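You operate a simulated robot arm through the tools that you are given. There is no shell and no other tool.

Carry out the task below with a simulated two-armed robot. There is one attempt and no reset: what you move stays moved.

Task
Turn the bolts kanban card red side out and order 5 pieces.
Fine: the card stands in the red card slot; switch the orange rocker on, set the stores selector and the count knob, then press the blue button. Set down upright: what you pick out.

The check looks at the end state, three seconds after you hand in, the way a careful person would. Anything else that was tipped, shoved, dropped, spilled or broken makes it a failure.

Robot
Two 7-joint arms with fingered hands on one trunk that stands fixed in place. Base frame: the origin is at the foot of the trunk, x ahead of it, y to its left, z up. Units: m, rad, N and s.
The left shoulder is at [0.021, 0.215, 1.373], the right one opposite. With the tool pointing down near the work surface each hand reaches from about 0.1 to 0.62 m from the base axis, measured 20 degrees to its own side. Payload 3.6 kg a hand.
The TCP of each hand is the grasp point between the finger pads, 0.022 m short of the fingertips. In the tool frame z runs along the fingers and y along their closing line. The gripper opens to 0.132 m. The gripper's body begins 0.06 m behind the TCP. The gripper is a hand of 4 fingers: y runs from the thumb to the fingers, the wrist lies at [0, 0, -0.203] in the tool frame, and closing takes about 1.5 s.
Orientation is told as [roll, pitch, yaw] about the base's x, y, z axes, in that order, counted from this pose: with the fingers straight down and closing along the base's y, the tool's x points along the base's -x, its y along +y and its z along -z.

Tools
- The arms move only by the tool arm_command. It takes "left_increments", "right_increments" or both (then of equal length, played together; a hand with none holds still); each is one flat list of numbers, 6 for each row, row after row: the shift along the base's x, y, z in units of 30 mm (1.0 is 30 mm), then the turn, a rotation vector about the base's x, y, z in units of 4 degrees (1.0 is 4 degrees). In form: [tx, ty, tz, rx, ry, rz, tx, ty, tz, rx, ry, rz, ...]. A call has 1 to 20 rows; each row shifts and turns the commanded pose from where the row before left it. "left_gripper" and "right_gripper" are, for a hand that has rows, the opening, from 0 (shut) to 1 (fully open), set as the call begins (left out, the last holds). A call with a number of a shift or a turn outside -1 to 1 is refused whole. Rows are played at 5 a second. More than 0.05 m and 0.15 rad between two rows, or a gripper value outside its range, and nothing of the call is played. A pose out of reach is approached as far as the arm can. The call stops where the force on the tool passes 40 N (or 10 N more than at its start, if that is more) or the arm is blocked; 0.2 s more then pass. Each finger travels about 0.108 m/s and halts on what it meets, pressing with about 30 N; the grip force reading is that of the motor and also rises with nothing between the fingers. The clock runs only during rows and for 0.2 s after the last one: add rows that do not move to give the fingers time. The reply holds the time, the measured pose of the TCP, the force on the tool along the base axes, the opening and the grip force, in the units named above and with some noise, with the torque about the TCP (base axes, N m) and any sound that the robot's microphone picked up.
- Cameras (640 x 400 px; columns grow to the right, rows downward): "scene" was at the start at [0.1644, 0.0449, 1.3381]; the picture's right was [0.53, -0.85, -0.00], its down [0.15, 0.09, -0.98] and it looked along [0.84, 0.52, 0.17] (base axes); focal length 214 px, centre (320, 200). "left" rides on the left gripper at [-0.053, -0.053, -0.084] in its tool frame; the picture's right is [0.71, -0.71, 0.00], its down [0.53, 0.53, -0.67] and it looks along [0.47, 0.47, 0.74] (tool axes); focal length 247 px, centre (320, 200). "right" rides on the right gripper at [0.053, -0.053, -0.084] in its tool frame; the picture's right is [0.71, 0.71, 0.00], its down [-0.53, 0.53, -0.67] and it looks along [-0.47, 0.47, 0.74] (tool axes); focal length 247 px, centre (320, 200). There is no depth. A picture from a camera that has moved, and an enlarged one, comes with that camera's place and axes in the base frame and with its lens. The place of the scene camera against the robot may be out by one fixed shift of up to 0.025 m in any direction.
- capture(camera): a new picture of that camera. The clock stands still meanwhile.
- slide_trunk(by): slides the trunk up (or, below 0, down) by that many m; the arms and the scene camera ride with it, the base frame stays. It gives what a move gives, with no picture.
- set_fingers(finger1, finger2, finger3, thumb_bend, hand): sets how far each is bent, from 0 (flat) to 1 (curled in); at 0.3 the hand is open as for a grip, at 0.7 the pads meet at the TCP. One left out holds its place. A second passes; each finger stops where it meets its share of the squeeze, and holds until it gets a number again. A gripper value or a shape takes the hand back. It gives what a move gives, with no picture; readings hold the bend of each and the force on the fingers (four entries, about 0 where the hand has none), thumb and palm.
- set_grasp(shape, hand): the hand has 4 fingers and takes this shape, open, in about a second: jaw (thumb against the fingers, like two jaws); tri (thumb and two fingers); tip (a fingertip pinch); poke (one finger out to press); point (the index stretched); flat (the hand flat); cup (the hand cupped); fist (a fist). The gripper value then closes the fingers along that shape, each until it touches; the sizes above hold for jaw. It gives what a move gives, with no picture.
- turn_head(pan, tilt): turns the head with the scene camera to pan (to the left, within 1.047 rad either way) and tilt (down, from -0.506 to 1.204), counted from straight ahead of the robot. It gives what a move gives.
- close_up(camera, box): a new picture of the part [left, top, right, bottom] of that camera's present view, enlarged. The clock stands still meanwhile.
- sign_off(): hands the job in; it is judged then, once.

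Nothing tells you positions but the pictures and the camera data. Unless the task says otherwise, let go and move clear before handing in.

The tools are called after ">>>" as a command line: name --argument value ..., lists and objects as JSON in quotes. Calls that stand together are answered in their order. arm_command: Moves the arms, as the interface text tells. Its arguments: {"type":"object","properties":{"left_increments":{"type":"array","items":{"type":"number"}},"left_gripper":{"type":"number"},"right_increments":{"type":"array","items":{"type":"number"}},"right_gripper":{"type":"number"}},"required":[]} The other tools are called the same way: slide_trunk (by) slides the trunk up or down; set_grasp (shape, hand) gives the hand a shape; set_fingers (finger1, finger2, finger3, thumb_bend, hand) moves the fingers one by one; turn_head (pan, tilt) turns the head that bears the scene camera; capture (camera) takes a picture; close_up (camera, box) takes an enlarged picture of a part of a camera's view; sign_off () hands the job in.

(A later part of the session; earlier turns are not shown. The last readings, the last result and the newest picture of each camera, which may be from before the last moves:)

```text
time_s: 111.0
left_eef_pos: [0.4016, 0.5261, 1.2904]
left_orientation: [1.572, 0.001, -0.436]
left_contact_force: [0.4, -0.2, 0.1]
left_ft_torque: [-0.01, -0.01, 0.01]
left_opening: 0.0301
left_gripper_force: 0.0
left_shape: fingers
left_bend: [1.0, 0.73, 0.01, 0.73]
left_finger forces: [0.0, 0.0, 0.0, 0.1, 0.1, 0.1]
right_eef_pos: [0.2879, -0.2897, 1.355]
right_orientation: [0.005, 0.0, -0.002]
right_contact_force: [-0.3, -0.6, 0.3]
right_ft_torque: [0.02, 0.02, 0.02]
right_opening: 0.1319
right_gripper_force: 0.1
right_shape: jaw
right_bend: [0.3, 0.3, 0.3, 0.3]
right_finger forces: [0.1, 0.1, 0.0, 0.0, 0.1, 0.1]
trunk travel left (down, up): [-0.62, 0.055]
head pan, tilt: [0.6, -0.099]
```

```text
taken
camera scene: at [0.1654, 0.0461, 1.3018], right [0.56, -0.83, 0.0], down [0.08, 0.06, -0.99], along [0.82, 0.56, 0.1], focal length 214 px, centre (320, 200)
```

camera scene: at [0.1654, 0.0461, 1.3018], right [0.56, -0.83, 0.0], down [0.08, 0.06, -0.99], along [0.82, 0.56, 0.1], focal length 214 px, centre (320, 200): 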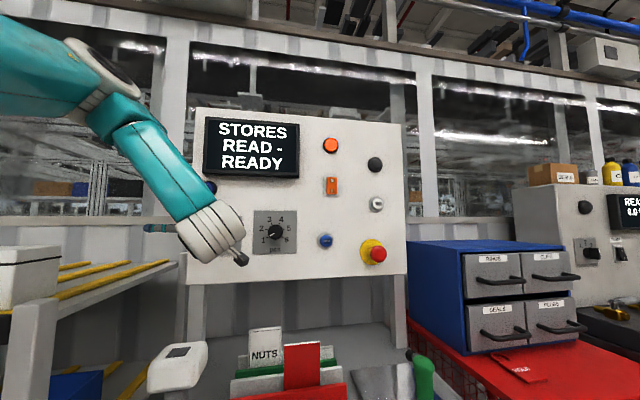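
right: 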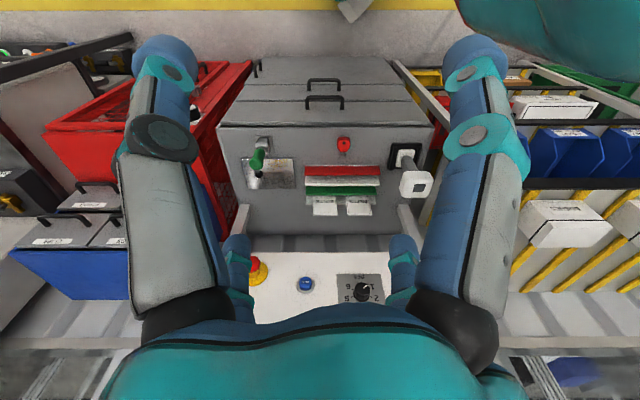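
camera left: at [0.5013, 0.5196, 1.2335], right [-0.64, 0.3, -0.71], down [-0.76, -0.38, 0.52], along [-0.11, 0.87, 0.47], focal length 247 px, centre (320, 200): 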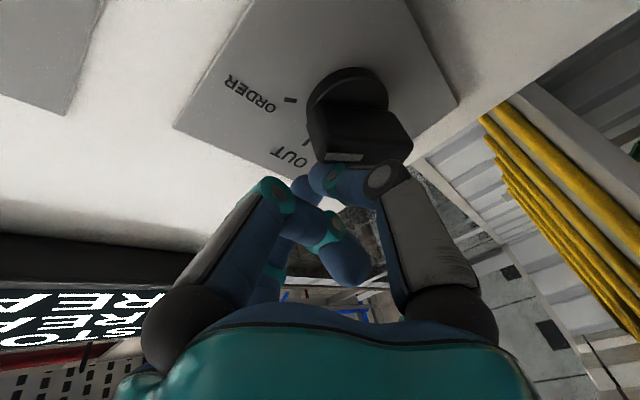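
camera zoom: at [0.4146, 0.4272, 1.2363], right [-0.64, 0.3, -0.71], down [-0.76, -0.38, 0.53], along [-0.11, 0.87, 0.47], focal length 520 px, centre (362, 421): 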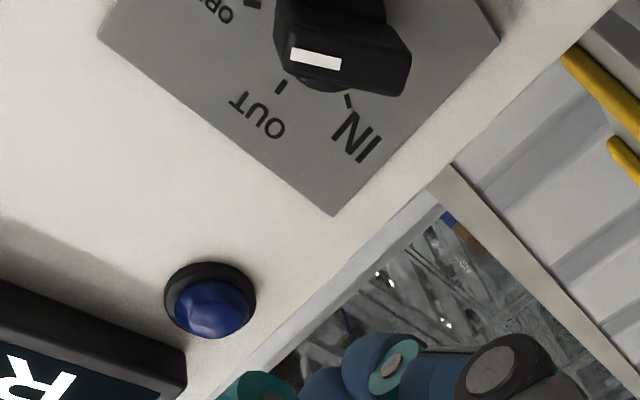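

I move right to the count knob with heading back at 45° and check the selector from the scene camera on the way.

>>> arm_command --left_increments '[0.67, -0.727, -0.133, 0, 0, -1, 0.67, -0.727, -0.133, 0, 0, -1, 0.67, -0.727, -0.133, 0, 0, -1, 0.67, -0.727, -0.133, 0, 0, -1, 0.67, -0.727, -0.133, 0, 0, -1, 0, 0, 0, 0, 0, 0]'

>>> capture --camera "scene"

>>> close_up --camera "scene" --box '[180, 170, 320, 280]'

>>> capture --camera "left"

```text
time_s: 112.4
left_eef_pos: [0.4983, 0.4196, 1.268]
left_orientation: [1.571, 0.001, -0.788]
left_contact_force: [0.7, 0.2, 0.5]
left_ft_torque: [0.0, -0.02, 0.02]
left_opening: 0.03
left_gripper_force: 0.0
left_shape: fingers
left_bend: [1.0, 0.73, 0.01, 0.73]
left_finger forces: [0.0, 0.0, 0.0, 0.0, 0.0, 0.0]
right_eef_pos: [0.2892, -0.2869, 1.356]
right_orientation: [0.003, 0.0, -0.003]
right_contact_force: [0.9, 0.3, -1.2]
right_ft_torque: [0.02, 0.0, -0.01]
right_opening: 0.132
right_gripper_force: 0.0
right_shape: jaw
right_bend: [0.3, 0.3, 0.3, 0.3]
right_finger forces: [0.0, 0.0, 0.1, 0.1, 0.1, 0.1]
trunk travel left (down, up): [-0.62, 0.055]
head pan, tilt: [0.6, -0.099]
```

```text
taken
camera scene: at [0.1647, 0.0494, 1.3017], right [0.56, -0.83, 0.0], down [0.08, 0.06, -1.0], along [0.82, 0.56, 0.1], focal length 214 px, centre (320, 200)
```

scene: 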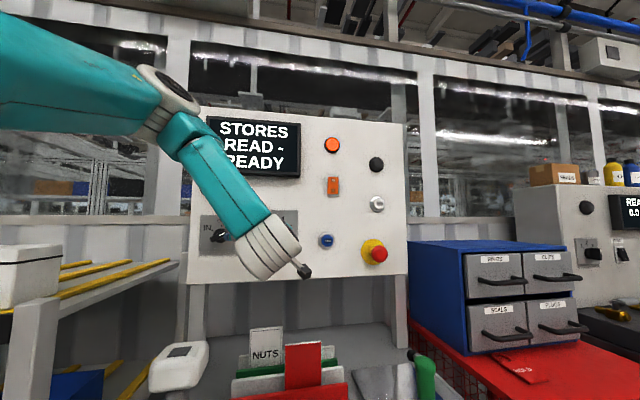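

```text
3.64 times, centred on (250, 225) of scene
camera zoom: at [0.1647, 0.0494, 1.3017], right [0.56, -0.83, 0.0], down [0.08, 0.06, -1.0], along [0.82, 0.56, 0.1], focal length 780 px, centre (574, 109)
```

zoom: 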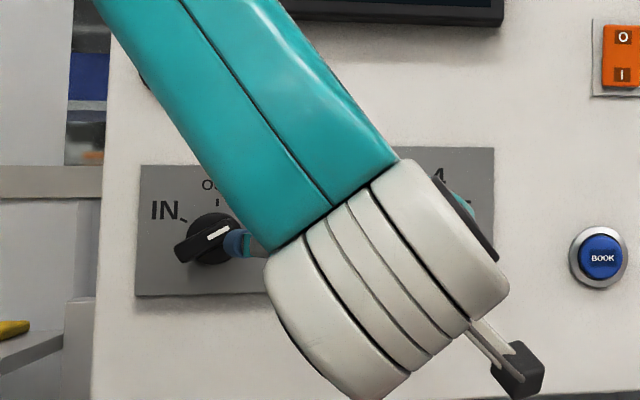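

```text
taken
camera left: at [0.4789, 0.3215, 1.2142], right [-0.5, 0.5, -0.71], down [-0.84, -0.1, 0.53], along [0.19, 0.86, 0.47], focal length 247 px, centre (320, 200)
```

left: 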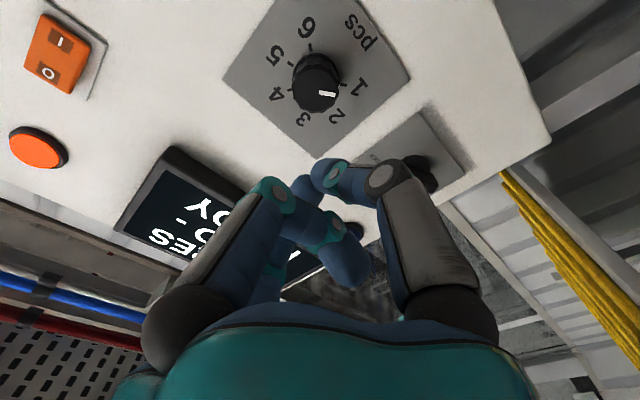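

The selector now points to ORDER. Next I locate the count knob precisely.

>>> close_up --camera "left" --box '[210, 0, 430, 165]'

```text
2.42 times, centred on (320, 82) of left
camera zoom: at [0.4789, 0.3215, 1.2142], right [-0.5, 0.5, -0.71], down [-0.84, -0.1, 0.53], along [0.19, 0.86, 0.47], focal length 599 px, centre (320, 485)
```

zoom: 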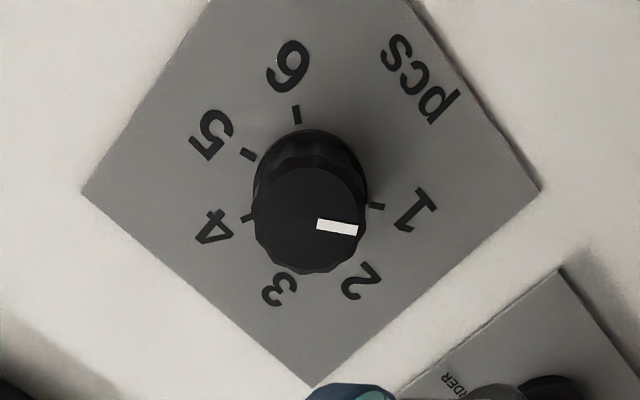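

Count knob axis found: u≈−0.060, z≈1.271, radius ~2.15 cm, front at n≈0.80. I open the four-finger jaw, centre on the knob axis, and roll −60° as the starting angle for a clockwise turn.

>>> set_grasp --hand "left" --shape "jaw"

>>> arm_command --left_increments '[0.15, 0.1, 0.1, -0.97, -0.97, 0, 0.15, 0.05, 0, -0.97, -0.97, 0, 0.1, 0.05, 0, -0.97, -0.97, 0, 0, 0, 0, -0.97, -0.97, 0, 0, 0, 0, -0.97, -0.97, 0, 0, 0, 0, -0.97, -0.97, 0, 0, 0, 0, -0.97, -0.97, 0, 0, 0, 0, -0.97, -0.97, 0, 0, 0, 0, -0.97, -0.97, 0, 0, 0, 0, -0.97, -0.97, 0, 0, 0, 0, -0.97, -0.97, 0]'

>>> capture --camera "left"

>>> capture --camera "scene"

```text
time_s: 113.3
left_eef_pos: [0.4998, 0.4208, 1.2681]
left_orientation: [1.57, 0.0, -0.786]
left_contact_force: [0.0, 0.1, 0.5]
left_ft_torque: [0.02, -0.01, 0.03]
left_opening: 0.1319
left_gripper_force: 0.0
left_shape: jaw
left_bend: [0.3, 0.3, 0.3, 0.3]
left_finger forces: [0.0, 0.0, 0.1, 0.0, 0.0, 0.1]
right_eef_pos: [0.2889, -0.2863, 1.3561]
right_orientation: [0.001, 0.0, -0.001]
right_contact_force: [-0.5, 1.0, -0.5]
right_ft_torque: [-0.01, 0.01, 0.0]
right_opening: 0.1318
right_gripper_force: 0.1
right_shape: jaw
right_bend: [0.3, 0.3, 0.3, 0.3]
right_finger forces: [0.1, 0.0, 0.0, 0.0, 0.0, 0.0]
trunk travel left (down, up): [-0.62, 0.055]
head pan, tilt: [0.6, -0.099]
```

```text
time_s: 115.7
left_eef_pos: [0.5115, 0.4258, 1.2716]
left_orientation: [1.571, -1.054, -0.785]
left_contact_force: [-0.2, 0.0, -0.6]
left_ft_torque: [-0.02, -0.02, -0.01]
left_opening: 0.1321
left_gripper_force: 0.1
left_shape: jaw
left_bend: [0.3, 0.3, 0.3, 0.3]
left_finger forces: [0.0, 0.0, 0.1, 0.1, 0.0, 0.0]
right_eef_pos: [0.2893, -0.2864, 1.3554]
right_orientation: [0.0, 0.001, -0.001]
right_contact_force: [0.4, 0.1, -0.1]
right_ft_torque: [0.03, 0.0, -0.01]
right_opening: 0.132
right_gripper_force: 0.1
right_shape: jaw
right_bend: [0.3, 0.3, 0.3, 0.3]
right_finger forces: [0.0, 0.0, 0.0, 0.1, 0.0, 0.0]
trunk travel left (down, up): [-0.62, 0.055]
head pan, tilt: [0.6, -0.099]
```

```text
taken
camera left: at [0.5053, 0.3141, 1.2907], right [0.19, -0.19, -0.96], down [-0.98, 0.03, -0.2], along [0.07, 0.98, -0.18], focal length 247 px, centre (320, 200)
```

left: 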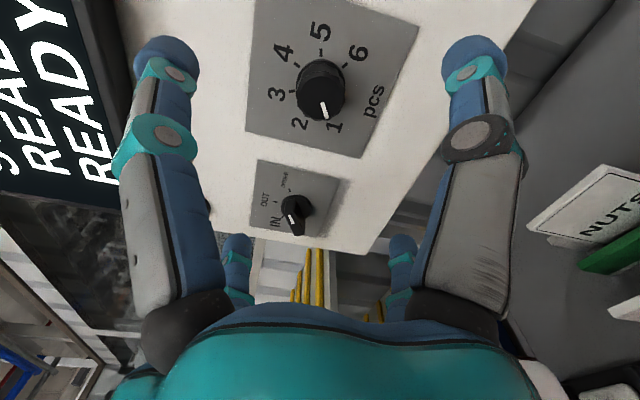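

```text
taken
camera scene: at [0.165, 0.0494, 1.3017], right [0.56, -0.83, 0.0], down [0.08, 0.06, -1.0], along [0.82, 0.56, 0.1], focal length 214 px, centre (320, 200)
```

scene: 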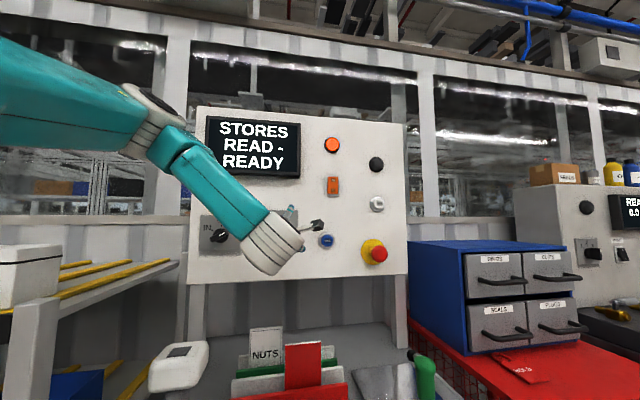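

The hand is on the knob axis. I zoom in on both the selector and the knob from this view.

>>> close_up --camera "left" --box '[230, 0, 430, 250]'

```text
1.60 times, centred on (330, 125) of left
camera zoom: at [0.5053, 0.3141, 1.2907], right [0.19, -0.19, -0.96], down [-0.98, 0.03, -0.2], along [0.07, 0.98, -0.18], focal length 395 px, centre (304, 320)
```

zoom: 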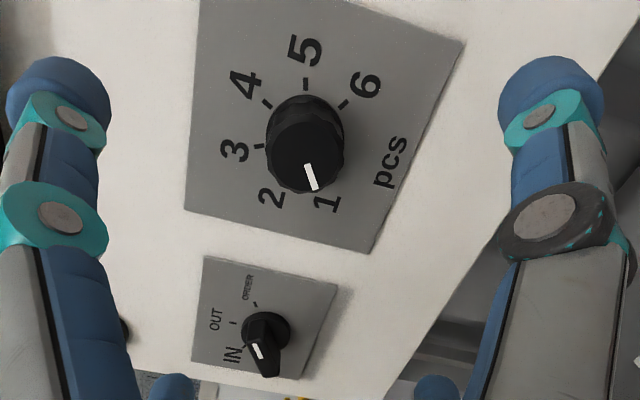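

>>> close_up --camera "left" --box '[245, 150, 345, 250]'

```text
4.00 times, centred on (295, 200) of left
camera zoom: at [0.5053, 0.3141, 1.2907], right [0.19, -0.19, -0.96], down [-0.98, 0.03, -0.2], along [0.07, 0.98, -0.18], focal length 988 px, centre (420, 200)
```

zoom: 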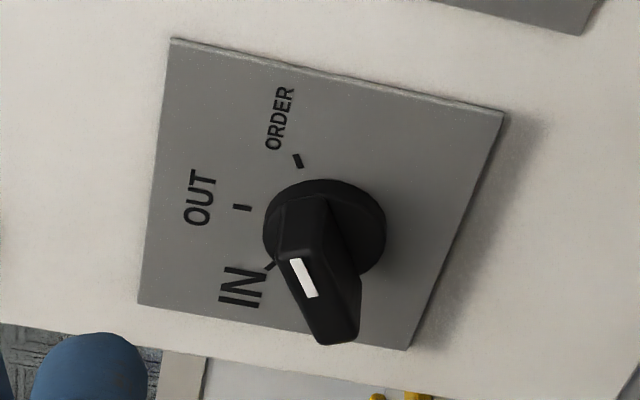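

The selector reads ORDER (≈60°). Now I advance the open four-finger hand toward the count knob along its axis.

>>> arm_command --left_increments '[0.6, 0.6, 0, 0, 0, 0, 0.6, 0.6, 0, 0, 0, 0, 0.6, 0.6, 0, 0, 0, 0, 0.6, 0.6, 0, 0, 0, 0, 0, 0, 0, 0, 0, 0]'

>>> capture --camera "left"

```text
time_s: 116.9
left_eef_pos: [0.5836, 0.4972, 1.2716]
left_orientation: [1.57, -1.053, -0.787]
left_contact_force: [0.6, 0.7, 0.7]
left_ft_torque: [0.0, 0.0, 0.04]
left_opening: 0.1319
left_gripper_force: 0.0
left_shape: jaw
left_bend: [0.3, 0.3, 0.3, 0.3]
left_finger forces: [0.0, 0.0, 0.0, 0.0, 0.0, 0.1]
right_eef_pos: [0.2884, -0.2872, 1.3556]
right_orientation: [0.0, -0.001, -0.003]
right_contact_force: [-0.1, 0.5, -0.6]
right_ft_torque: [-0.02, 0.0, 0.01]
right_opening: 0.1317
right_gripper_force: 0.0
right_shape: jaw
right_bend: [0.3, 0.3, 0.3, 0.3]
right_finger forces: [0.0, 0.0, 0.0, 0.0, 0.0, 0.0]
trunk travel left (down, up): [-0.62, 0.055]
head pan, tilt: [0.6, -0.099]
```

```text
taken
camera left: at [0.5775, 0.3857, 1.2905], right [0.19, -0.19, -0.96], down [-0.98, 0.03, -0.2], along [0.07, 0.98, -0.18], focal length 247 px, centre (320, 200)
```

left: 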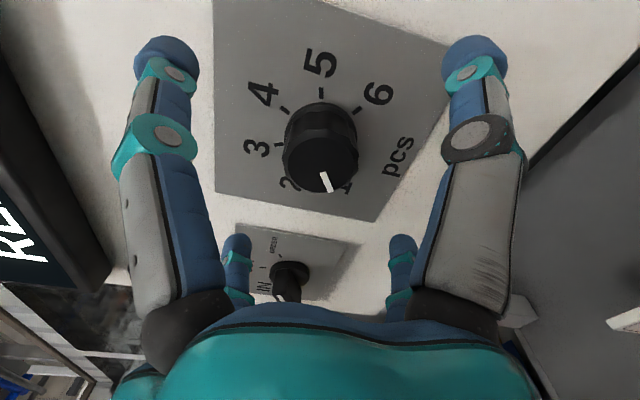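

Well centred. I advance the last ~3.8 cm so the pads surround the knob.

>>> arm_command --left_increments '[0.45, 0.45, 0, 0, 0, 0, 0.42, 0.42, 0, 0, 0, 0, 0, 0, 0, 0, 0, 0]'

>>> capture --camera "left"

```text
time_s: 117.7
left_eef_pos: [0.6115, 0.5239, 1.2708]
left_orientation: [1.571, -1.052, -0.782]
left_contact_force: [0.0, -0.2, -0.6]
left_ft_torque: [0.0, 0.01, -0.03]
left_opening: 0.1319
left_gripper_force: 0.1
left_shape: jaw
left_bend: [0.3, 0.3, 0.3, 0.3]
left_finger forces: [0.0, 0.1, 0.0, 0.0, 0.0, 0.1]
right_eef_pos: [0.2882, -0.2876, 1.3543]
right_orientation: [0.002, 0.0, -0.002]
right_contact_force: [0.2, 0.6, -0.1]
right_ft_torque: [0.01, 0.02, 0.0]
right_opening: 0.132
right_gripper_force: 0.1
right_shape: jaw
right_bend: [0.3, 0.3, 0.3, 0.3]
right_finger forces: [0.1, 0.0, 0.0, 0.0, 0.1, 0.0]
trunk travel left (down, up): [-0.62, 0.055]
head pan, tilt: [0.6, -0.099]
```

```text
taken
camera left: at [0.6044, 0.412, 1.2908], right [0.19, -0.19, -0.96], down [-0.98, 0.03, -0.2], along [0.07, 0.98, -0.18], focal length 247 px, centre (320, 200)
```

left: 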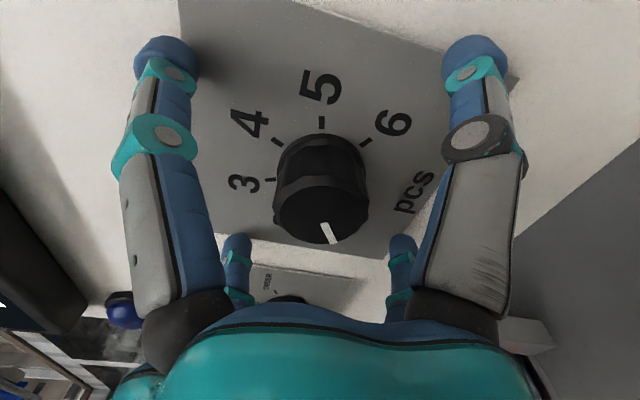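

The pads surround the knob with no contact. I close all four fingers onto it.

>>> arm_command --left_increments '[0, 0, 0, 0, 0, 0, 0, 0, 0, 0, 0, 0, 0, 0, 0, 0, 0, 0, 0, 0, 0, 0, 0, 0, 0, 0, 0, 0, 0, 0, 0, 0, 0, 0, 0, 0, 0, 0, 0, 0, 0, 0, 0, 0, 0, 0, 0, 0]' --left_gripper 0.0

>>> capture --camera "left"

```text
time_s: 119.5
left_eef_pos: [0.6112, 0.5245, 1.2715]
left_orientation: [1.574, -1.053, -0.787]
left_contact_force: [4.1, 2.6, 5.0]
left_ft_torque: [0.07, -0.03, -0.02]
left_opening: 0.0344
left_gripper_force: 30.1
left_shape: jaw
left_bend: [0.78, 0.78, 0.79, 0.7]
left_finger forces: [27.1, 27.0, 27.1, 0.1, 26.9, 0.1]
right_eef_pos: [0.289, -0.2866, 1.3548]
right_orientation: [0.001, -0.001, -0.002]
right_contact_force: [-1.1, 0.1, -0.3]
right_ft_torque: [0.02, 0.02, 0.0]
right_opening: 0.1318
right_gripper_force: 0.0
right_shape: jaw
right_bend: [0.3, 0.3, 0.3, 0.3]
right_finger forces: [0.0, 0.1, 0.0, 0.0, 0.0, 0.0]
trunk travel left (down, up): [-0.62, 0.055]
head pan, tilt: [0.6, -0.099]
```

```text
taken
camera left: at [0.605, 0.4119, 1.2913], right [0.19, -0.19, -0.96], down [-0.98, 0.03, -0.2], along [0.07, 0.98, -0.18], focal length 247 px, centre (320, 200)
```

left: 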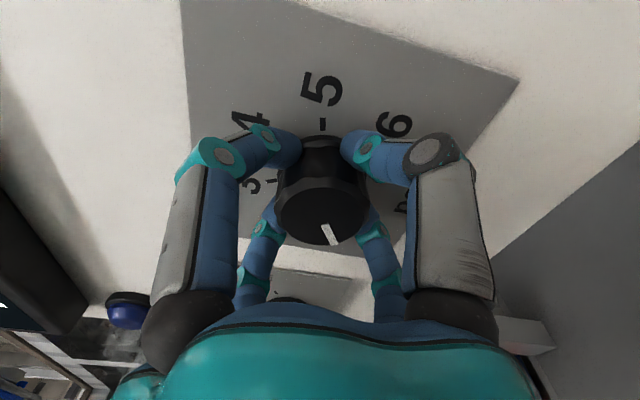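

All four fingers grip the knob. I rotate clockwise by 50° about the knob axis and check that it follows.

>>> arm_command --left_increments '[0, 0, 0, 0.884, 0.884, 0, 0, 0, 0, 0.884, 0.884, 0, 0, 0, 0, 0.884, 0.884, 0, 0, 0, 0, 0.884, 0.884, 0, 0, 0, 0, 0.884, 0.884, 0, 0, 0, 0, 0.884, 0.884, 0, 0, 0, 0, 0.884, 0.884, 0, 0, 0, 0, 0.884, 0.884, 0, 0, 0, 0, 0.884, 0.884, 0, 0, 0, 0, 0.884, 0.884, 0, 0, 0, 0, 0, 0, 0]'

>>> capture --camera "left"

```text
time_s: 121.9
left_eef_pos: [0.612, 0.5231, 1.2689]
left_orientation: [1.568, -0.175, -0.788]
left_contact_force: [9.0, -0.8, -0.3]
left_ft_torque: [0.0, 0.02, -0.11]
left_opening: 0.0342
left_gripper_force: 30.3
left_shape: jaw
left_bend: [0.78, 0.78, 0.79, 0.7]
left_finger forces: [27.7, 26.8, 27.1, 0.0, 28.3, 0.1]
right_eef_pos: [0.2907, -0.2869, 1.3564]
right_orientation: [0.003, 0.003, -0.002]
right_contact_force: [-0.5, 0.9, -0.2]
right_ft_torque: [0.01, -0.01, 0.01]
right_opening: 0.1316
right_gripper_force: 0.0
right_shape: jaw
right_bend: [0.3, 0.3, 0.3, 0.3]
right_finger forces: [0.1, 0.1, 0.0, 0.0, 0.0, 0.0]
trunk travel left (down, up): [-0.62, 0.055]
head pan, tilt: [0.6, -0.099]
```

```text
taken
camera left: at [0.5972, 0.4193, 1.2264], right [-0.41, 0.4, -0.82], down [-0.9, -0.04, 0.43], along [0.14, 0.91, 0.38], focal length 247 px, centre (320, 200)
```

left: 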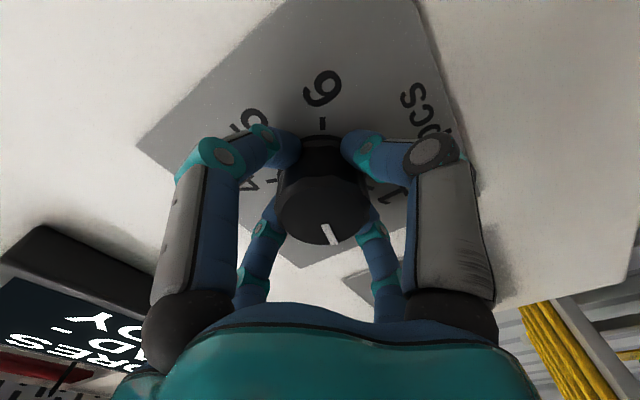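

The knob turns with the hand (now at 2). I continue another 50°.

>>> arm_command --left_increments '[0, 0, 0, 0.884, 0.884, 0, 0, 0, 0, 0.884, 0.884, 0, 0, 0, 0, 0.884, 0.884, 0, 0, 0, 0, 0.884, 0.884, 0, 0, 0, 0, 0.884, 0.884, 0, 0, 0, 0, 0.884, 0.884, 0, 0, 0, 0, 0.884, 0.884, 0, 0, 0, 0, 0.884, 0.884, 0, 0, 0, 0, 0.884, 0.884, 0, 0, 0, 0, 0.884, 0.884, 0, 0, 0, 0, 0, 0, 0]'

>>> capture --camera "left"

>>> capture --camera "scene"

```text
time_s: 124.3
left_eef_pos: [0.6115, 0.5248, 1.2679]
left_orientation: [1.566, 0.699, -0.79]
left_contact_force: [1.1, -3.4, -13.3]
left_ft_torque: [-0.18, 0.12, -0.04]
left_opening: 0.0345
left_gripper_force: 29.5
left_shape: jaw
left_bend: [0.78, 0.78, 0.79, 0.7]
left_finger forces: [29.1, 27.1, 27.2, 0.0, 31.4, 0.0]
right_eef_pos: [0.2908, -0.2854, 1.3554]
right_orientation: [0.001, 0.0, -0.001]
right_contact_force: [-0.3, -0.6, -0.1]
right_ft_torque: [0.02, 0.01, -0.02]
right_opening: 0.1316
right_gripper_force: 0.1
right_shape: jaw
right_bend: [0.3, 0.3, 0.3, 0.3]
right_finger forces: [0.1, 0.0, 0.0, 0.1, 0.0, 0.0]
trunk travel left (down, up): [-0.62, 0.055]
head pan, tilt: [0.6, -0.099]
```

```text
taken
camera left: at [0.5575, 0.4593, 1.1932], right [-0.7, 0.7, -0.09], down [-0.52, -0.42, 0.74], along [0.49, 0.57, 0.66], focal length 247 px, centre (320, 200)
```

left: 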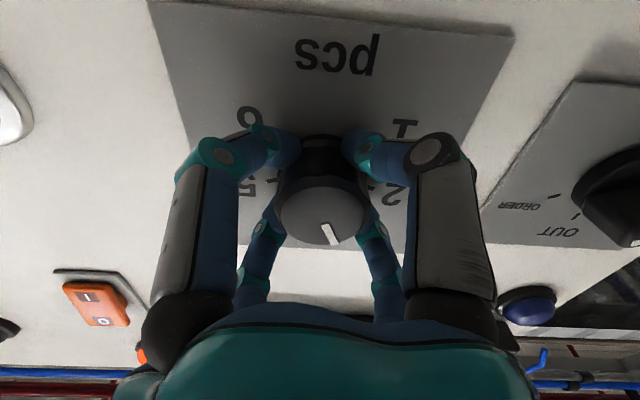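

```text
taken
camera scene: at [0.1669, 0.0499, 1.3013], right [0.56, -0.83, 0.0], down [0.08, 0.06, -1.0], along [0.82, 0.56, 0.1], focal length 214 px, centre (320, 200)
```

scene: 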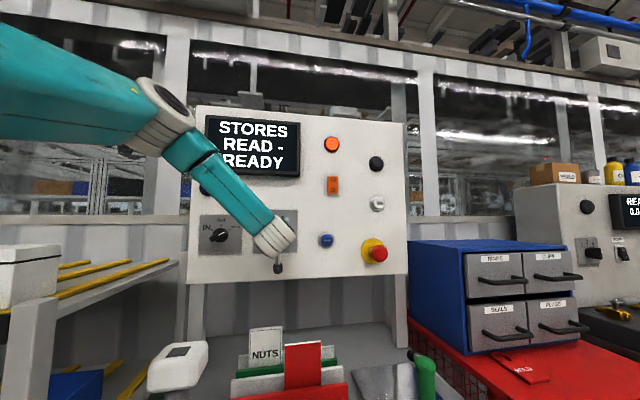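

The knob is at about 3 now and still follows. I continue another 50°.

>>> arm_command --left_increments '[0, 0, 0, 0.884, 0.884, 0, 0, 0, 0, 0.884, 0.884, 0, 0, 0, 0, 0.884, 0.884, 0, 0, 0, 0, 0.884, 0.884, 0, 0, 0, 0, 0.884, 0.884, 0, 0, 0, 0, 0.884, 0.884, 0, 0, 0, 0, 0.884, 0.884, 0, 0, 0, 0, 0.884, 0.884, 0, 0, 0, 0, 0.884, 0.884, 0, 0, 0, 0, 0.884, 0.884, 0, 0, 0, 0, 0, 0, 0]'

>>> capture --camera "left"

```text
time_s: 126.7
left_eef_pos: [0.6102, 0.5268, 1.2671]
left_orientation: [-0.11, 1.563, -2.464]
left_contact_force: [-8.1, -0.9, -20.2]
left_ft_torque: [-0.23, 0.2, 0.12]
left_opening: 0.0345
left_gripper_force: 30.2
left_shape: jaw
left_bend: [0.78, 0.78, 0.79, 0.7]
left_finger forces: [32.0, 29.3, 27.1, 0.0, 32.3, 0.1]
right_eef_pos: [0.2891, -0.2852, 1.3556]
right_orientation: [-0.001, 0.001, -0.002]
right_contact_force: [-0.1, -1.1, 0.7]
right_ft_torque: [0.01, -0.04, 0.03]
right_opening: 0.1316
right_gripper_force: 0.0
right_shape: jaw
right_bend: [0.3, 0.3, 0.3, 0.3]
right_finger forces: [0.0, 0.0, 0.0, 0.0, 0.0, 0.0]
trunk travel left (down, up): [-0.62, 0.055]
head pan, tilt: [0.6, -0.099]
```

```text
taken
camera left: at [0.5139, 0.503, 1.2153], right [-0.5, 0.5, 0.71], down [-0.1, -0.84, 0.53], along [0.86, 0.2, 0.47], focal length 247 px, centre (320, 200)
```

left: 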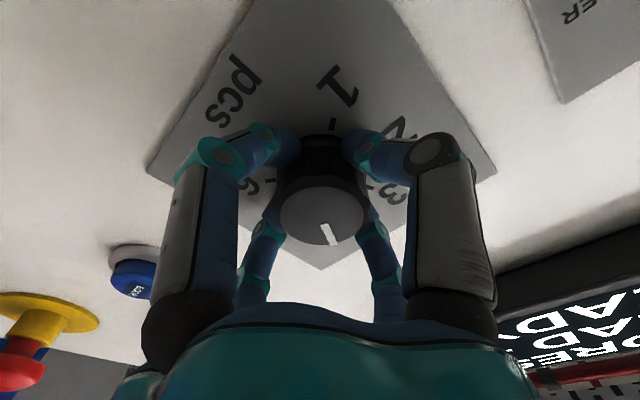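

The knob is at about 4. I ease off the side load by shifting 3 mm and continue the last 50° to reach 5.

>>> arm_command --left_increments '[-0.03, 0.02, -0.1, 0, 0, 0, 0, 0, 0, 0.884, 0.884, 0, 0, 0, 0, 0.884, 0.884, 0, 0, 0, 0, 0.884, 0.884, 0, 0, 0, 0, 0.884, 0.884, 0, 0, 0, 0, 0.884, 0.884, 0, 0, 0, 0, 0, 0, 0]'

>>> capture --camera "left"

```text
time_s: 128.3
left_eef_pos: [0.6086, 0.5269, 1.2681]
left_orientation: [-1.571, 1.136, 2.359]
left_contact_force: [-5.2, 5.1, -7.1]
left_ft_torque: [-0.06, 0.05, 0.13]
left_opening: 0.0343
left_gripper_force: 29.8
left_shape: jaw
left_bend: [0.78, 0.78, 0.79, 0.7]
left_finger forces: [29.1, 28.3, 29.5, 0.0, 30.0, 0.1]
right_eef_pos: [0.2894, -0.2855, 1.3555]
right_orientation: [0.0, 0.0, -0.001]
right_contact_force: [0.8, 0.2, 0.3]
right_ft_torque: [0.0, 0.03, 0.02]
right_opening: 0.132
right_gripper_force: 0.1
right_shape: jaw
right_bend: [0.3, 0.3, 0.3, 0.3]
right_finger forces: [0.1, 0.0, 0.1, 0.0, 0.0, 0.1]
trunk travel left (down, up): [-0.62, 0.055]
head pan, tilt: [0.6, -0.099]
```

```text
taken
camera left: at [0.5009, 0.5161, 1.2422], right [-0.24, 0.24, 0.94], down [0.02, -0.97, 0.26], along [0.97, 0.08, 0.23], focal length 247 px, centre (320, 200)
```

left: 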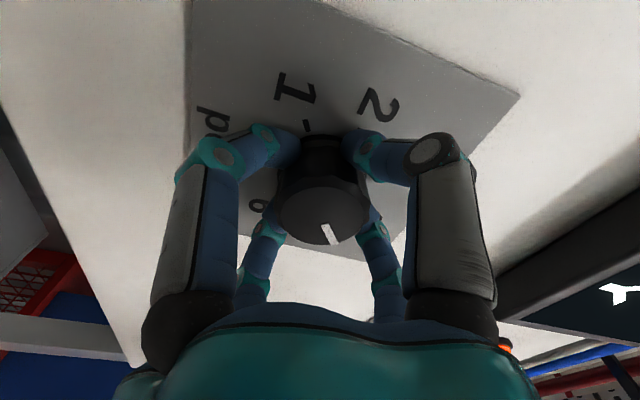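

>>> arm_command --left_increments '[0, 0, 0, 0.884, 0.884, 0, 0, 0, 0, 0.884, 0.884, 0, 0, 0, 0, 0.884, 0.884, 0, 0, 0, 0, 0.884, 0.884, 0, 0, 0, 0, 0.884, 0.884, 0, 0, 0, 0, 0, 0, 0]'

>>> capture --camera "left"

>>> capture --camera "scene"

```text
time_s: 129.7
left_eef_pos: [0.6085, 0.5257, 1.2676]
left_orientation: [-1.584, 0.754, 2.348]
left_contact_force: [1.1, 12.4, 11.1]
left_ft_torque: [0.05, -0.1, 0.17]
left_opening: 0.0341
left_gripper_force: 30.0
left_shape: jaw
left_bend: [0.78, 0.78, 0.78, 0.7]
left_finger forces: [25.9, 25.7, 30.4, 0.0, 30.5, 0.1]
left hand out of reach, approached as far as the arm can: row 5
right_eef_pos: [0.2882, -0.2855, 1.3568]
right_orientation: [0.001, 0.001, -0.002]
right_contact_force: [0.0, -0.9, -0.6]
right_ft_torque: [0.02, 0.03, 0.0]
right_opening: 0.1318
right_gripper_force: 0.1
right_shape: jaw
right_bend: [0.3, 0.3, 0.3, 0.3]
right_finger forces: [0.1, 0.1, 0.0, 0.0, 0.1, 0.0]
trunk travel left (down, up): [-0.62, 0.055]
head pan, tilt: [0.6, -0.099]
```

```text
taken
camera left: at [0.497, 0.5194, 1.2697], right [0.02, -0.03, 1.0], down [0.05, -1.0, -0.03], along [1.0, 0.05, -0.01], focal length 247 px, centre (320, 200)
```

left: 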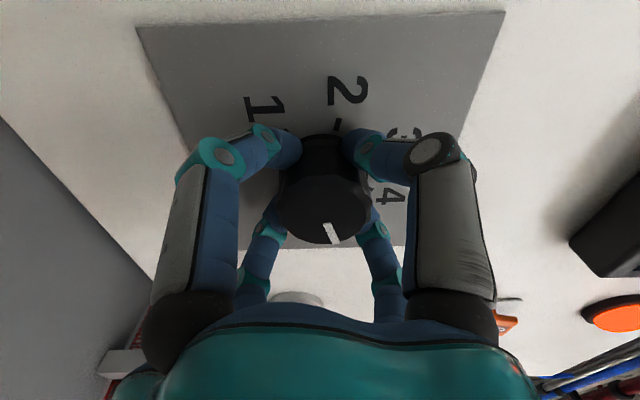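

```text
taken
camera scene: at [0.164, 0.0508, 1.3018], right [0.56, -0.83, 0.0], down [0.08, 0.05, -1.0], along [0.82, 0.56, 0.1], focal length 214 px, centre (320, 200)
```

scene: 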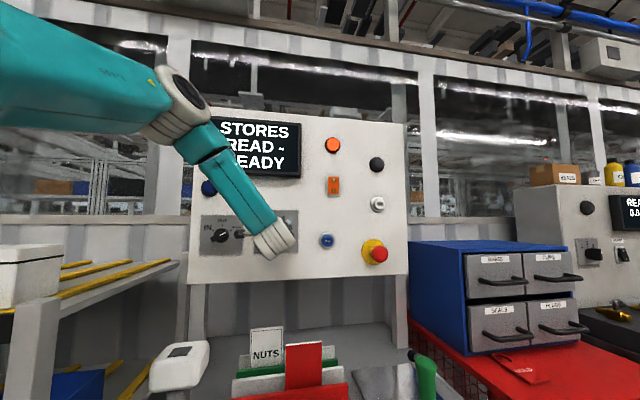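

The knob has turned ~197° and its mark points to 5 (≈73°). I open the fingers and back straight out.

>>> arm_command --left_increments '[0, 0, 0, 0, 0, 0, 0, 0, 0, 0, 0, 0, 0, 0, 0, 0, 0, 0, 0, 0, 0, 0, 0, 0, 0, 0, 0, 0, 0, 0, 0, 0, 0, 0, 0, 0]' --left_gripper 1.0

>>> arm_command --left_increments '[-0.5, -0.5, 0, 0, 0, 0, -0.6, -0.6, 0, 0, 0, 0, -0.6, -0.6, 0, 0, 0, 0, -0.6, -0.6, 0, 0, 0, 0, -0.6, -0.6, 0, 0, 0, 0]'

>>> capture --camera "left"

>>> close_up --camera "left" --box '[220, 0, 440, 165]'

```text
time_s: 131.1
left_eef_pos: [0.6096, 0.525, 1.2671]
left_orientation: [-1.576, 0.751, 2.351]
left_contact_force: [0.3, 0.1, 0.0]
left_ft_torque: [0.0, -0.02, -0.06]
left_opening: 0.1318
left_gripper_force: 0.0
left_shape: jaw
left_bend: [0.3, 0.3, 0.3, 0.3]
left_finger forces: [0.0, 0.1, 0.0, 0.0, 0.0, 0.0]
right_eef_pos: [0.2886, -0.2872, 1.356]
right_orientation: [0.002, -0.001, -0.001]
right_contact_force: [0.1, 0.1, -0.6]
right_ft_torque: [0.04, 0.01, 0.0]
right_opening: 0.1319
right_gripper_force: 0.1
right_shape: jaw
right_bend: [0.3, 0.3, 0.3, 0.3]
right_finger forces: [0.1, 0.0, 0.0, 0.0, 0.0, 0.0]
trunk travel left (down, up): [-0.62, 0.055]
head pan, tilt: [0.6, -0.099]
```

```text
time_s: 132.3
left_eef_pos: [0.5222, 0.4368, 1.2693]
left_orientation: [-1.576, 0.751, 2.352]
left_contact_force: [0.7, 0.3, 0.3]
left_ft_torque: [-0.01, 0.04, 0.0]
left_opening: 0.132
left_gripper_force: 0.1
left_shape: jaw
left_bend: [0.3, 0.3, 0.3, 0.3]
left_finger forces: [0.1, 0.0, 0.0, 0.0, 0.1, 0.0]
right_eef_pos: [0.2884, -0.2868, 1.355]
right_orientation: [0.002, 0.0, -0.003]
right_contact_force: [0.2, -0.3, 0.4]
right_ft_torque: [0.02, 0.0, -0.03]
right_opening: 0.1319
right_gripper_force: 0.1
right_shape: jaw
right_bend: [0.3, 0.3, 0.3, 0.3]
right_finger forces: [0.0, 0.0, 0.0, 0.0, 0.0, 0.0]
trunk travel left (down, up): [-0.62, 0.055]
head pan, tilt: [0.6, -0.099]
```

```text
taken
camera left: at [0.41, 0.4298, 1.2715], right [0.02, -0.03, 1.0], down [0.05, -1.0, -0.03], along [1.0, 0.05, -0.02], focal length 247 px, centre (320, 200)
```

left: 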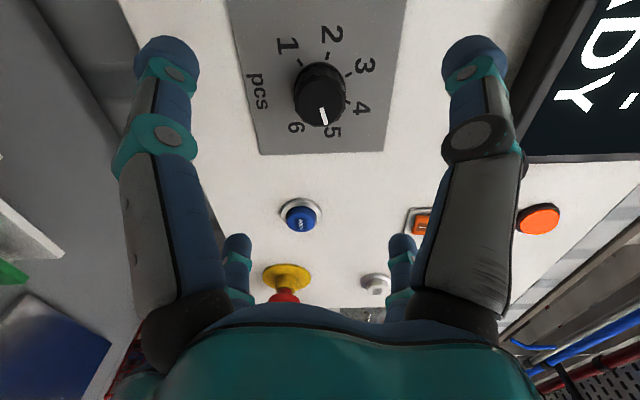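

```text
2.42 times, centred on (330, 82) of left
camera zoom: at [0.41, 0.4298, 1.2715], right [0.02, -0.03, 1.0], down [0.05, -1.0, -0.03], along [1.0, 0.05, -0.02], focal length 599 px, centre (296, 485)
```

zoom: 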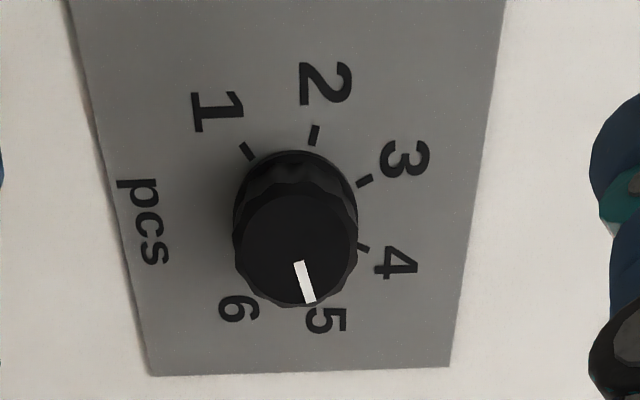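

The count knob reads 5. I roll the hand back to neutral while moving in front of the blue BOOK button.

>>> arm_command --left_increments '[0.296, -0.29, -0.062, -0.97, -0.97, 0, 0.296, -0.29, -0.062, -0.97, -0.97, 0, 0.296, -0.29, -0.062, -0.97, -0.97, 0, 0.296, -0.29, -0.062, -0.97, -0.97, 0, 0.296, -0.29, -0.062, -0.97, -0.97, 0, 0.296, -0.29, -0.062, -0.97, -0.97, 0, 0.296, -0.29, -0.062, -0.97, -0.97, 0, 0.296, -0.29, -0.062, -0.97, -0.97, 0, 0.296, -0.29, -0.062, -0.97, -0.97, 0, 0.296, -0.29, -0.062, -0.97, -0.97, 0, 0.296, -0.29, -0.062, -0.97, -0.97, 0, 0.296, -0.29, -0.062, -0.97, -0.97, 0, 0.296, -0.29, -0.062, -0.97, -0.97, 0]'

>>> arm_command --left_increments '[0, 0, 0, -0.97, -0.97, 0, 0, 0, 0, -0.97, -0.97, 0, 0, 0, 0, -0.97, -0.97, 0, 0, 0, 0, -0.97, -0.97, 0, 0, 0, 0, -0.97, -0.97, 0, 0, 0, 0, -0.97, -0.97, 0, 0, 0, 0, -0.97, -0.97, 0, 0, 0, 0, -0.97, -0.97, 0, 0, 0, 0, -0.97, -0.97, 0, 0, 0, 0, -0.97, -0.97, 0, 0, 0, 0, -0.97, -0.97, 0, 0, 0, 0, -0.97, -0.97, 0]'

>>> capture --camera "left"

>>> capture --camera "scene"

>>> close_up --camera "scene" --box '[180, 100, 420, 290]'

```text
time_s: 135.1
left_eef_pos: [0.6386, 0.3233, 1.2423]
left_orientation: [1.574, 1.144, -0.778]
left_contact_force: [-0.6, -0.5, -0.1]
left_ft_torque: [0.04, 0.01, -0.02]
left_opening: 0.1322
left_gripper_force: 0.0
left_shape: jaw
left_bend: [0.3, 0.3, 0.3, 0.3]
left_finger forces: [0.0, 0.0, 0.1, 0.0, 0.0, 0.0]
right_eef_pos: [0.2893, -0.2866, 1.3563]
right_orientation: [0.003, 0.0, -0.002]
right_contact_force: [0.2, 0.6, -0.5]
right_ft_torque: [0.01, 0.02, 0.01]
right_opening: 0.1315
right_gripper_force: 0.2
right_shape: jaw
right_bend: [0.3, 0.3, 0.3, 0.3]
right_finger forces: [0.0, 0.1, 0.1, 0.0, 0.1, 0.0]
trunk travel left (down, up): [-0.62, 0.055]
head pan, tilt: [0.6, -0.099]
```

```text
time_s: 137.7
left_eef_pos: [0.6392, 0.3244, 1.2435]
left_orientation: [1.569, -0.005, -0.782]
left_contact_force: [-0.4, 0.3, 0.7]
left_ft_torque: [0.02, 0.0, 0.01]
left_opening: 0.132
left_gripper_force: 0.1
left_shape: jaw
left_bend: [0.3, 0.3, 0.3, 0.3]
left_finger forces: [0.0, 0.0, 0.0, 0.1, 0.0, 0.0]
right_eef_pos: [0.2887, -0.2862, 1.3557]
right_orientation: [0.003, -0.001, -0.001]
right_contact_force: [-0.1, 0.3, -0.4]
right_ft_torque: [0.02, 0.03, 0.01]
right_opening: 0.132
right_gripper_force: 0.0
right_shape: jaw
right_bend: [0.3, 0.3, 0.3, 0.3]
right_finger forces: [0.0, 0.1, 0.0, 0.0, 0.0, 0.0]
trunk travel left (down, up): [-0.62, 0.055]
head pan, tilt: [0.6, -0.099]
```

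```text
taken
camera left: at [0.6183, 0.2259, 1.1899], right [-0.5, 0.49, -0.71], down [-0.85, -0.1, 0.52], along [0.19, 0.86, 0.47], focal length 247 px, centre (320, 200)
```

left: 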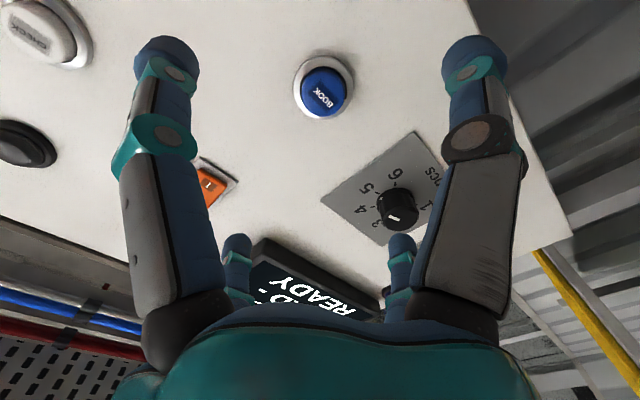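

```text
taken
camera scene: at [0.1651, 0.0494, 1.3017], right [0.56, -0.83, 0.0], down [0.08, 0.06, -1.0], along [0.82, 0.56, 0.1], focal length 214 px, centre (320, 200)
```

scene: 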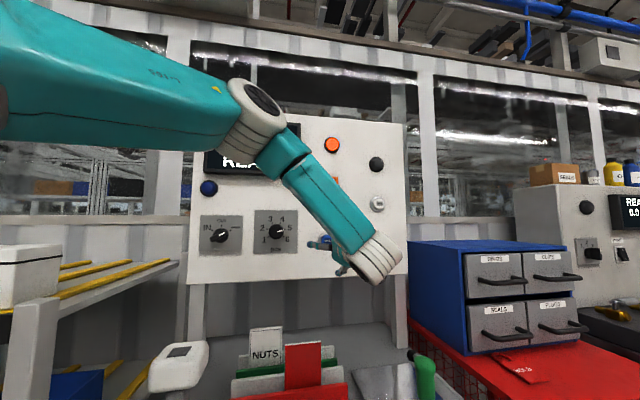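

```text
2.11 times, centred on (300, 195) of scene
camera zoom: at [0.1651, 0.0494, 1.3017], right [0.56, -0.83, 0.0], down [0.08, 0.06, -1.0], along [0.82, 0.56, 0.1], focal length 452 px, centre (362, 210)
```

zoom: 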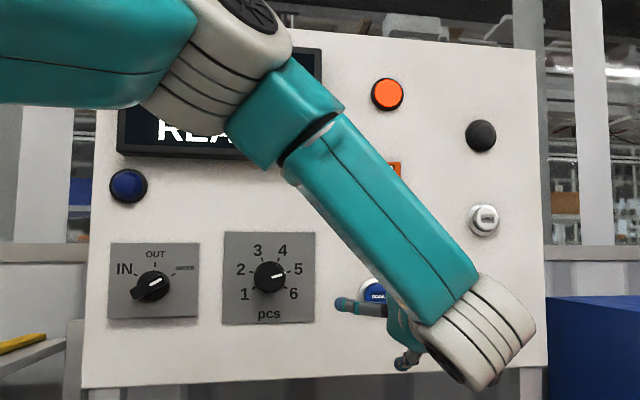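

Both selector (ORDER) and count (5) look right. I form the pressing shape and approach the BOOK button to refine its position.

>>> set_fingers --hand "left" --finger1 1.0 --finger3 0.0 --finger2 0.5 --thumb_bend 0.5

>>> set_fingers --hand "left" --finger2 0.75 --thumb_bend 0.75

>>> close_up --camera "left" --box '[240, 20, 420, 160]'

>>> arm_command --left_increments '[0.48, 0.46, -0.05, 0, 0, 0, 0.48, 0.46, -0.05, 0, 0, 0, 0.48, 0.46, -0.05, 0, 0, 0, 0, 0, 0, 0, 0, 0]'

>>> capture --camera "left"

>>> close_up --camera "left" --box '[240, 60, 420, 200]'

```text
time_s: 138.7
left_eef_pos: [0.6382, 0.3242, 1.2424]
left_orientation: [1.569, -0.003, -0.781]
left_contact_force: [-0.3, -0.1, -0.3]
left_ft_torque: [-0.04, -0.01, -0.02]
left_opening: 0.0518
left_gripper_force: 0.1
left_shape: fingers
left_bend: [1.0, 0.5, 0.01, 0.5]
left_finger forces: [0.1, 0.0, 0.0, 0.0, 0.1, 0.1]
right_eef_pos: [0.2889, -0.2879, 1.3559]
right_orientation: [0.0, 0.0, 0.0]
right_contact_force: [0.4, -0.4, -0.2]
right_ft_torque: [-0.04, 0.0, 0.02]
right_opening: 0.1319
right_gripper_force: 0.0
right_shape: jaw
right_bend: [0.3, 0.3, 0.3, 0.3]
right_finger forces: [0.1, 0.0, 0.0, 0.0, 0.1, 0.1]
trunk travel left (down, up): [-0.62, 0.055]
head pan, tilt: [0.6, -0.099]
```

```text
time_s: 139.7
left_eef_pos: [0.6378, 0.3245, 1.2425]
left_orientation: [1.57, -0.003, -0.782]
left_contact_force: [0.1, -0.1, 0.4]
left_ft_torque: [0.01, 0.0, 0.01]
left_opening: 0.0305
left_gripper_force: 0.2
left_shape: fingers
left_bend: [1.0, 0.73, 0.01, 0.73]
left_finger forces: [0.0, 0.0, 0.0, 0.0, 0.1, 0.0]
right_eef_pos: [0.2886, -0.2866, 1.3555]
right_orientation: [0.0, 0.0, -0.001]
right_contact_force: [-0.2, -0.1, -0.9]
right_ft_torque: [0.01, 0.0, 0.01]
right_opening: 0.1321
right_gripper_force: 0.1
right_shape: jaw
right_bend: [0.3, 0.3, 0.3, 0.3]
right_finger forces: [0.0, 0.1, 0.1, 0.1, 0.0, 0.1]
trunk travel left (down, up): [-0.62, 0.055]
head pan, tilt: [0.6, -0.099]
```

```text
2.86 times, centred on (330, 90) of left
camera zoom: at [0.6182, 0.2258, 1.1899], right [-0.5, 0.5, -0.71], down [-0.84, -0.1, 0.53], along [0.19, 0.86, 0.47], focal length 706 px, centre (291, 514)
```

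zoom: 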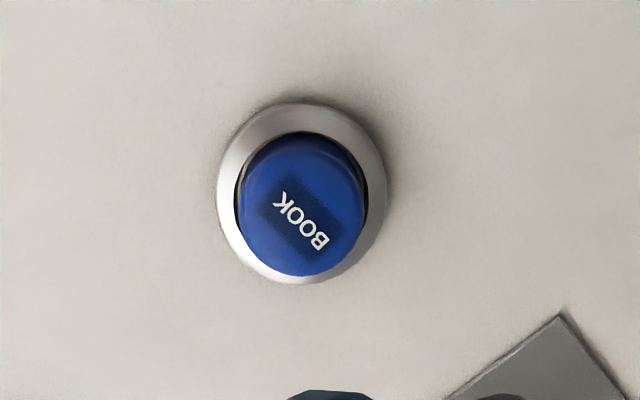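

```text
time_s: 140.7
left_eef_pos: [0.6814, 0.3663, 1.2389]
left_orientation: [1.569, -0.004, -0.783]
left_contact_force: [0.9, 0.5, -0.6]
left_ft_torque: [0.0, 0.01, 0.0]
left_opening: 0.0302
left_gripper_force: 0.0
left_shape: fingers
left_bend: [1.0, 0.73, 0.01, 0.73]
left_finger forces: [0.0, 0.1, 0.1, 0.1, 0.0, 0.0]
right_eef_pos: [0.289, -0.2869, 1.3557]
right_orientation: [0.0, 0.0, -0.003]
right_contact_force: [-0.1, 0.0, 0.4]
right_ft_torque: [0.02, 0.0, 0.0]
right_opening: 0.1318
right_gripper_force: 0.0
right_shape: jaw
right_bend: [0.3, 0.3, 0.3, 0.3]
right_finger forces: [0.1, 0.0, 0.0, 0.0, 0.0, 0.1]
trunk travel left (down, up): [-0.62, 0.055]
head pan, tilt: [0.6, -0.099]
```

```text
taken
camera left: at [0.661, 0.2677, 1.1861], right [-0.5, 0.5, -0.71], down [-0.84, -0.1, 0.53], along [0.19, 0.86, 0.47], focal length 247 px, centre (320, 200)
```

left: 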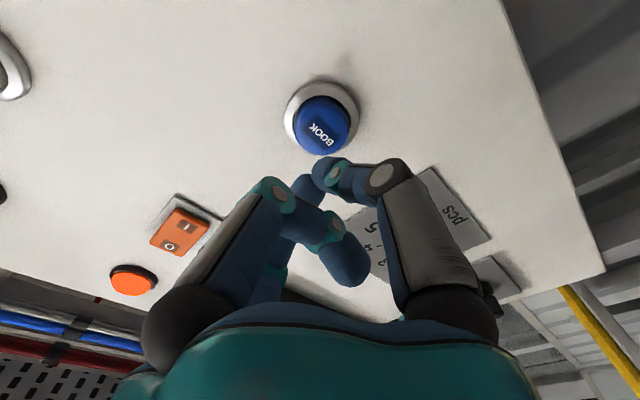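

```text
2.86 times, centred on (330, 130) of left
camera zoom: at [0.661, 0.2677, 1.1861], right [-0.5, 0.5, -0.71], down [-0.84, -0.1, 0.53], along [0.19, 0.86, 0.47], focal length 706 px, centre (291, 400)
```

zoom: 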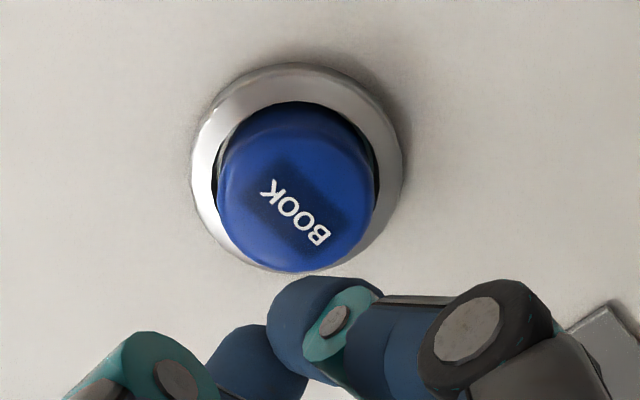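

The BOOK button's face is at n≈0.808 and the fingertip is aligned with its centre. I advance to just before contact.

>>> arm_command --left_increments '[0.45, 0.45, 0.03, 0, 0, 0, 0.45, 0.45, 0.02, 0, 0, 0, 0, 0, 0, 0, 0, 0]'

>>> arm_command --left_increments '[0.1, 0.1, 0, 0, 0, 0, 0.1, 0.1, 0, 0, 0, 0]'

>>> capture --camera "left"

>>> capture --camera "scene"

```text
time_s: 141.5
left_eef_pos: [0.7097, 0.3932, 1.2394]
left_orientation: [1.569, -0.004, -0.782]
left_contact_force: [0.6, -0.1, 0.3]
left_ft_torque: [0.01, 0.03, 0.02]
left_opening: 0.0306
left_gripper_force: 0.1
left_shape: fingers
left_bend: [1.0, 0.73, 0.01, 0.73]
left_finger forces: [0.1, 0.0, 0.0, 0.0, 0.1, 0.0]
right_eef_pos: [0.2886, -0.2866, 1.3556]
right_orientation: [0.002, -0.001, -0.001]
right_contact_force: [-0.3, 0.9, -0.5]
right_ft_torque: [-0.01, -0.01, 0.01]
right_opening: 0.1319
right_gripper_force: 0.0
right_shape: jaw
right_bend: [0.3, 0.3, 0.3, 0.3]
right_finger forces: [0.1, 0.0, 0.1, 0.0, 0.0, 0.0]
trunk travel left (down, up): [-0.62, 0.055]
head pan, tilt: [0.6, -0.099]
```

```text
time_s: 142.1
left_eef_pos: [0.7154, 0.3993, 1.241]
left_orientation: [1.57, -0.005, -0.783]
left_contact_force: [-0.3, -0.6, 0.0]
left_ft_torque: [-0.01, 0.01, 0.01]
left_opening: 0.0305
left_gripper_force: 0.0
left_shape: fingers
left_bend: [1.0, 0.73, 0.01, 0.73]
left_finger forces: [0.0, 0.0, 0.1, 0.1, 0.0, 0.0]
right_eef_pos: [0.2881, -0.2872, 1.3555]
right_orientation: [0.003, 0.0, -0.002]
right_contact_force: [0.3, -0.4, 0.9]
right_ft_torque: [-0.03, 0.03, 0.04]
right_opening: 0.1318
right_gripper_force: 0.1
right_shape: jaw
right_bend: [0.3, 0.3, 0.3, 0.3]
right_finger forces: [0.0, 0.1, 0.0, 0.0, 0.0, 0.0]
trunk travel left (down, up): [-0.62, 0.055]
head pan, tilt: [0.6, -0.099]
```

```text
taken
camera left: at [0.6952, 0.3004, 1.187], right [-0.5, 0.5, -0.71], down [-0.84, -0.1, 0.53], along [0.19, 0.86, 0.47], focal length 247 px, centre (320, 200)
```

left: 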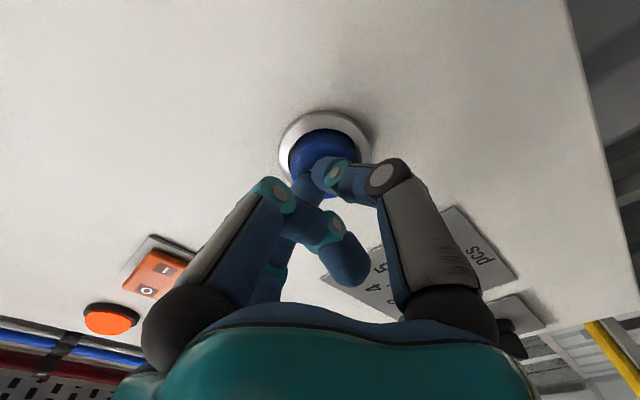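

```text
taken
camera scene: at [0.1652, 0.0494, 1.3016], right [0.56, -0.83, 0.0], down [0.08, 0.06, -1.0], along [0.82, 0.56, 0.1], focal length 214 px, centre (320, 200)
```

scene: 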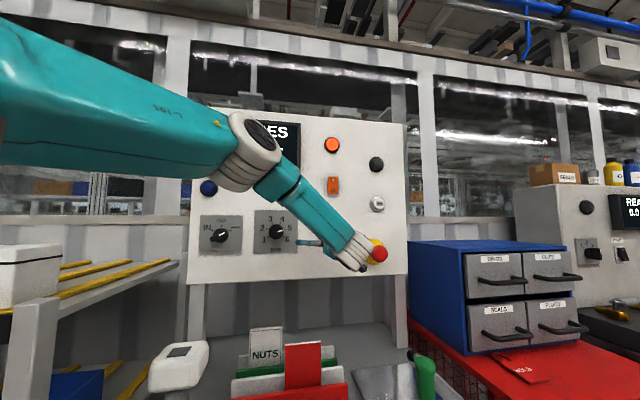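

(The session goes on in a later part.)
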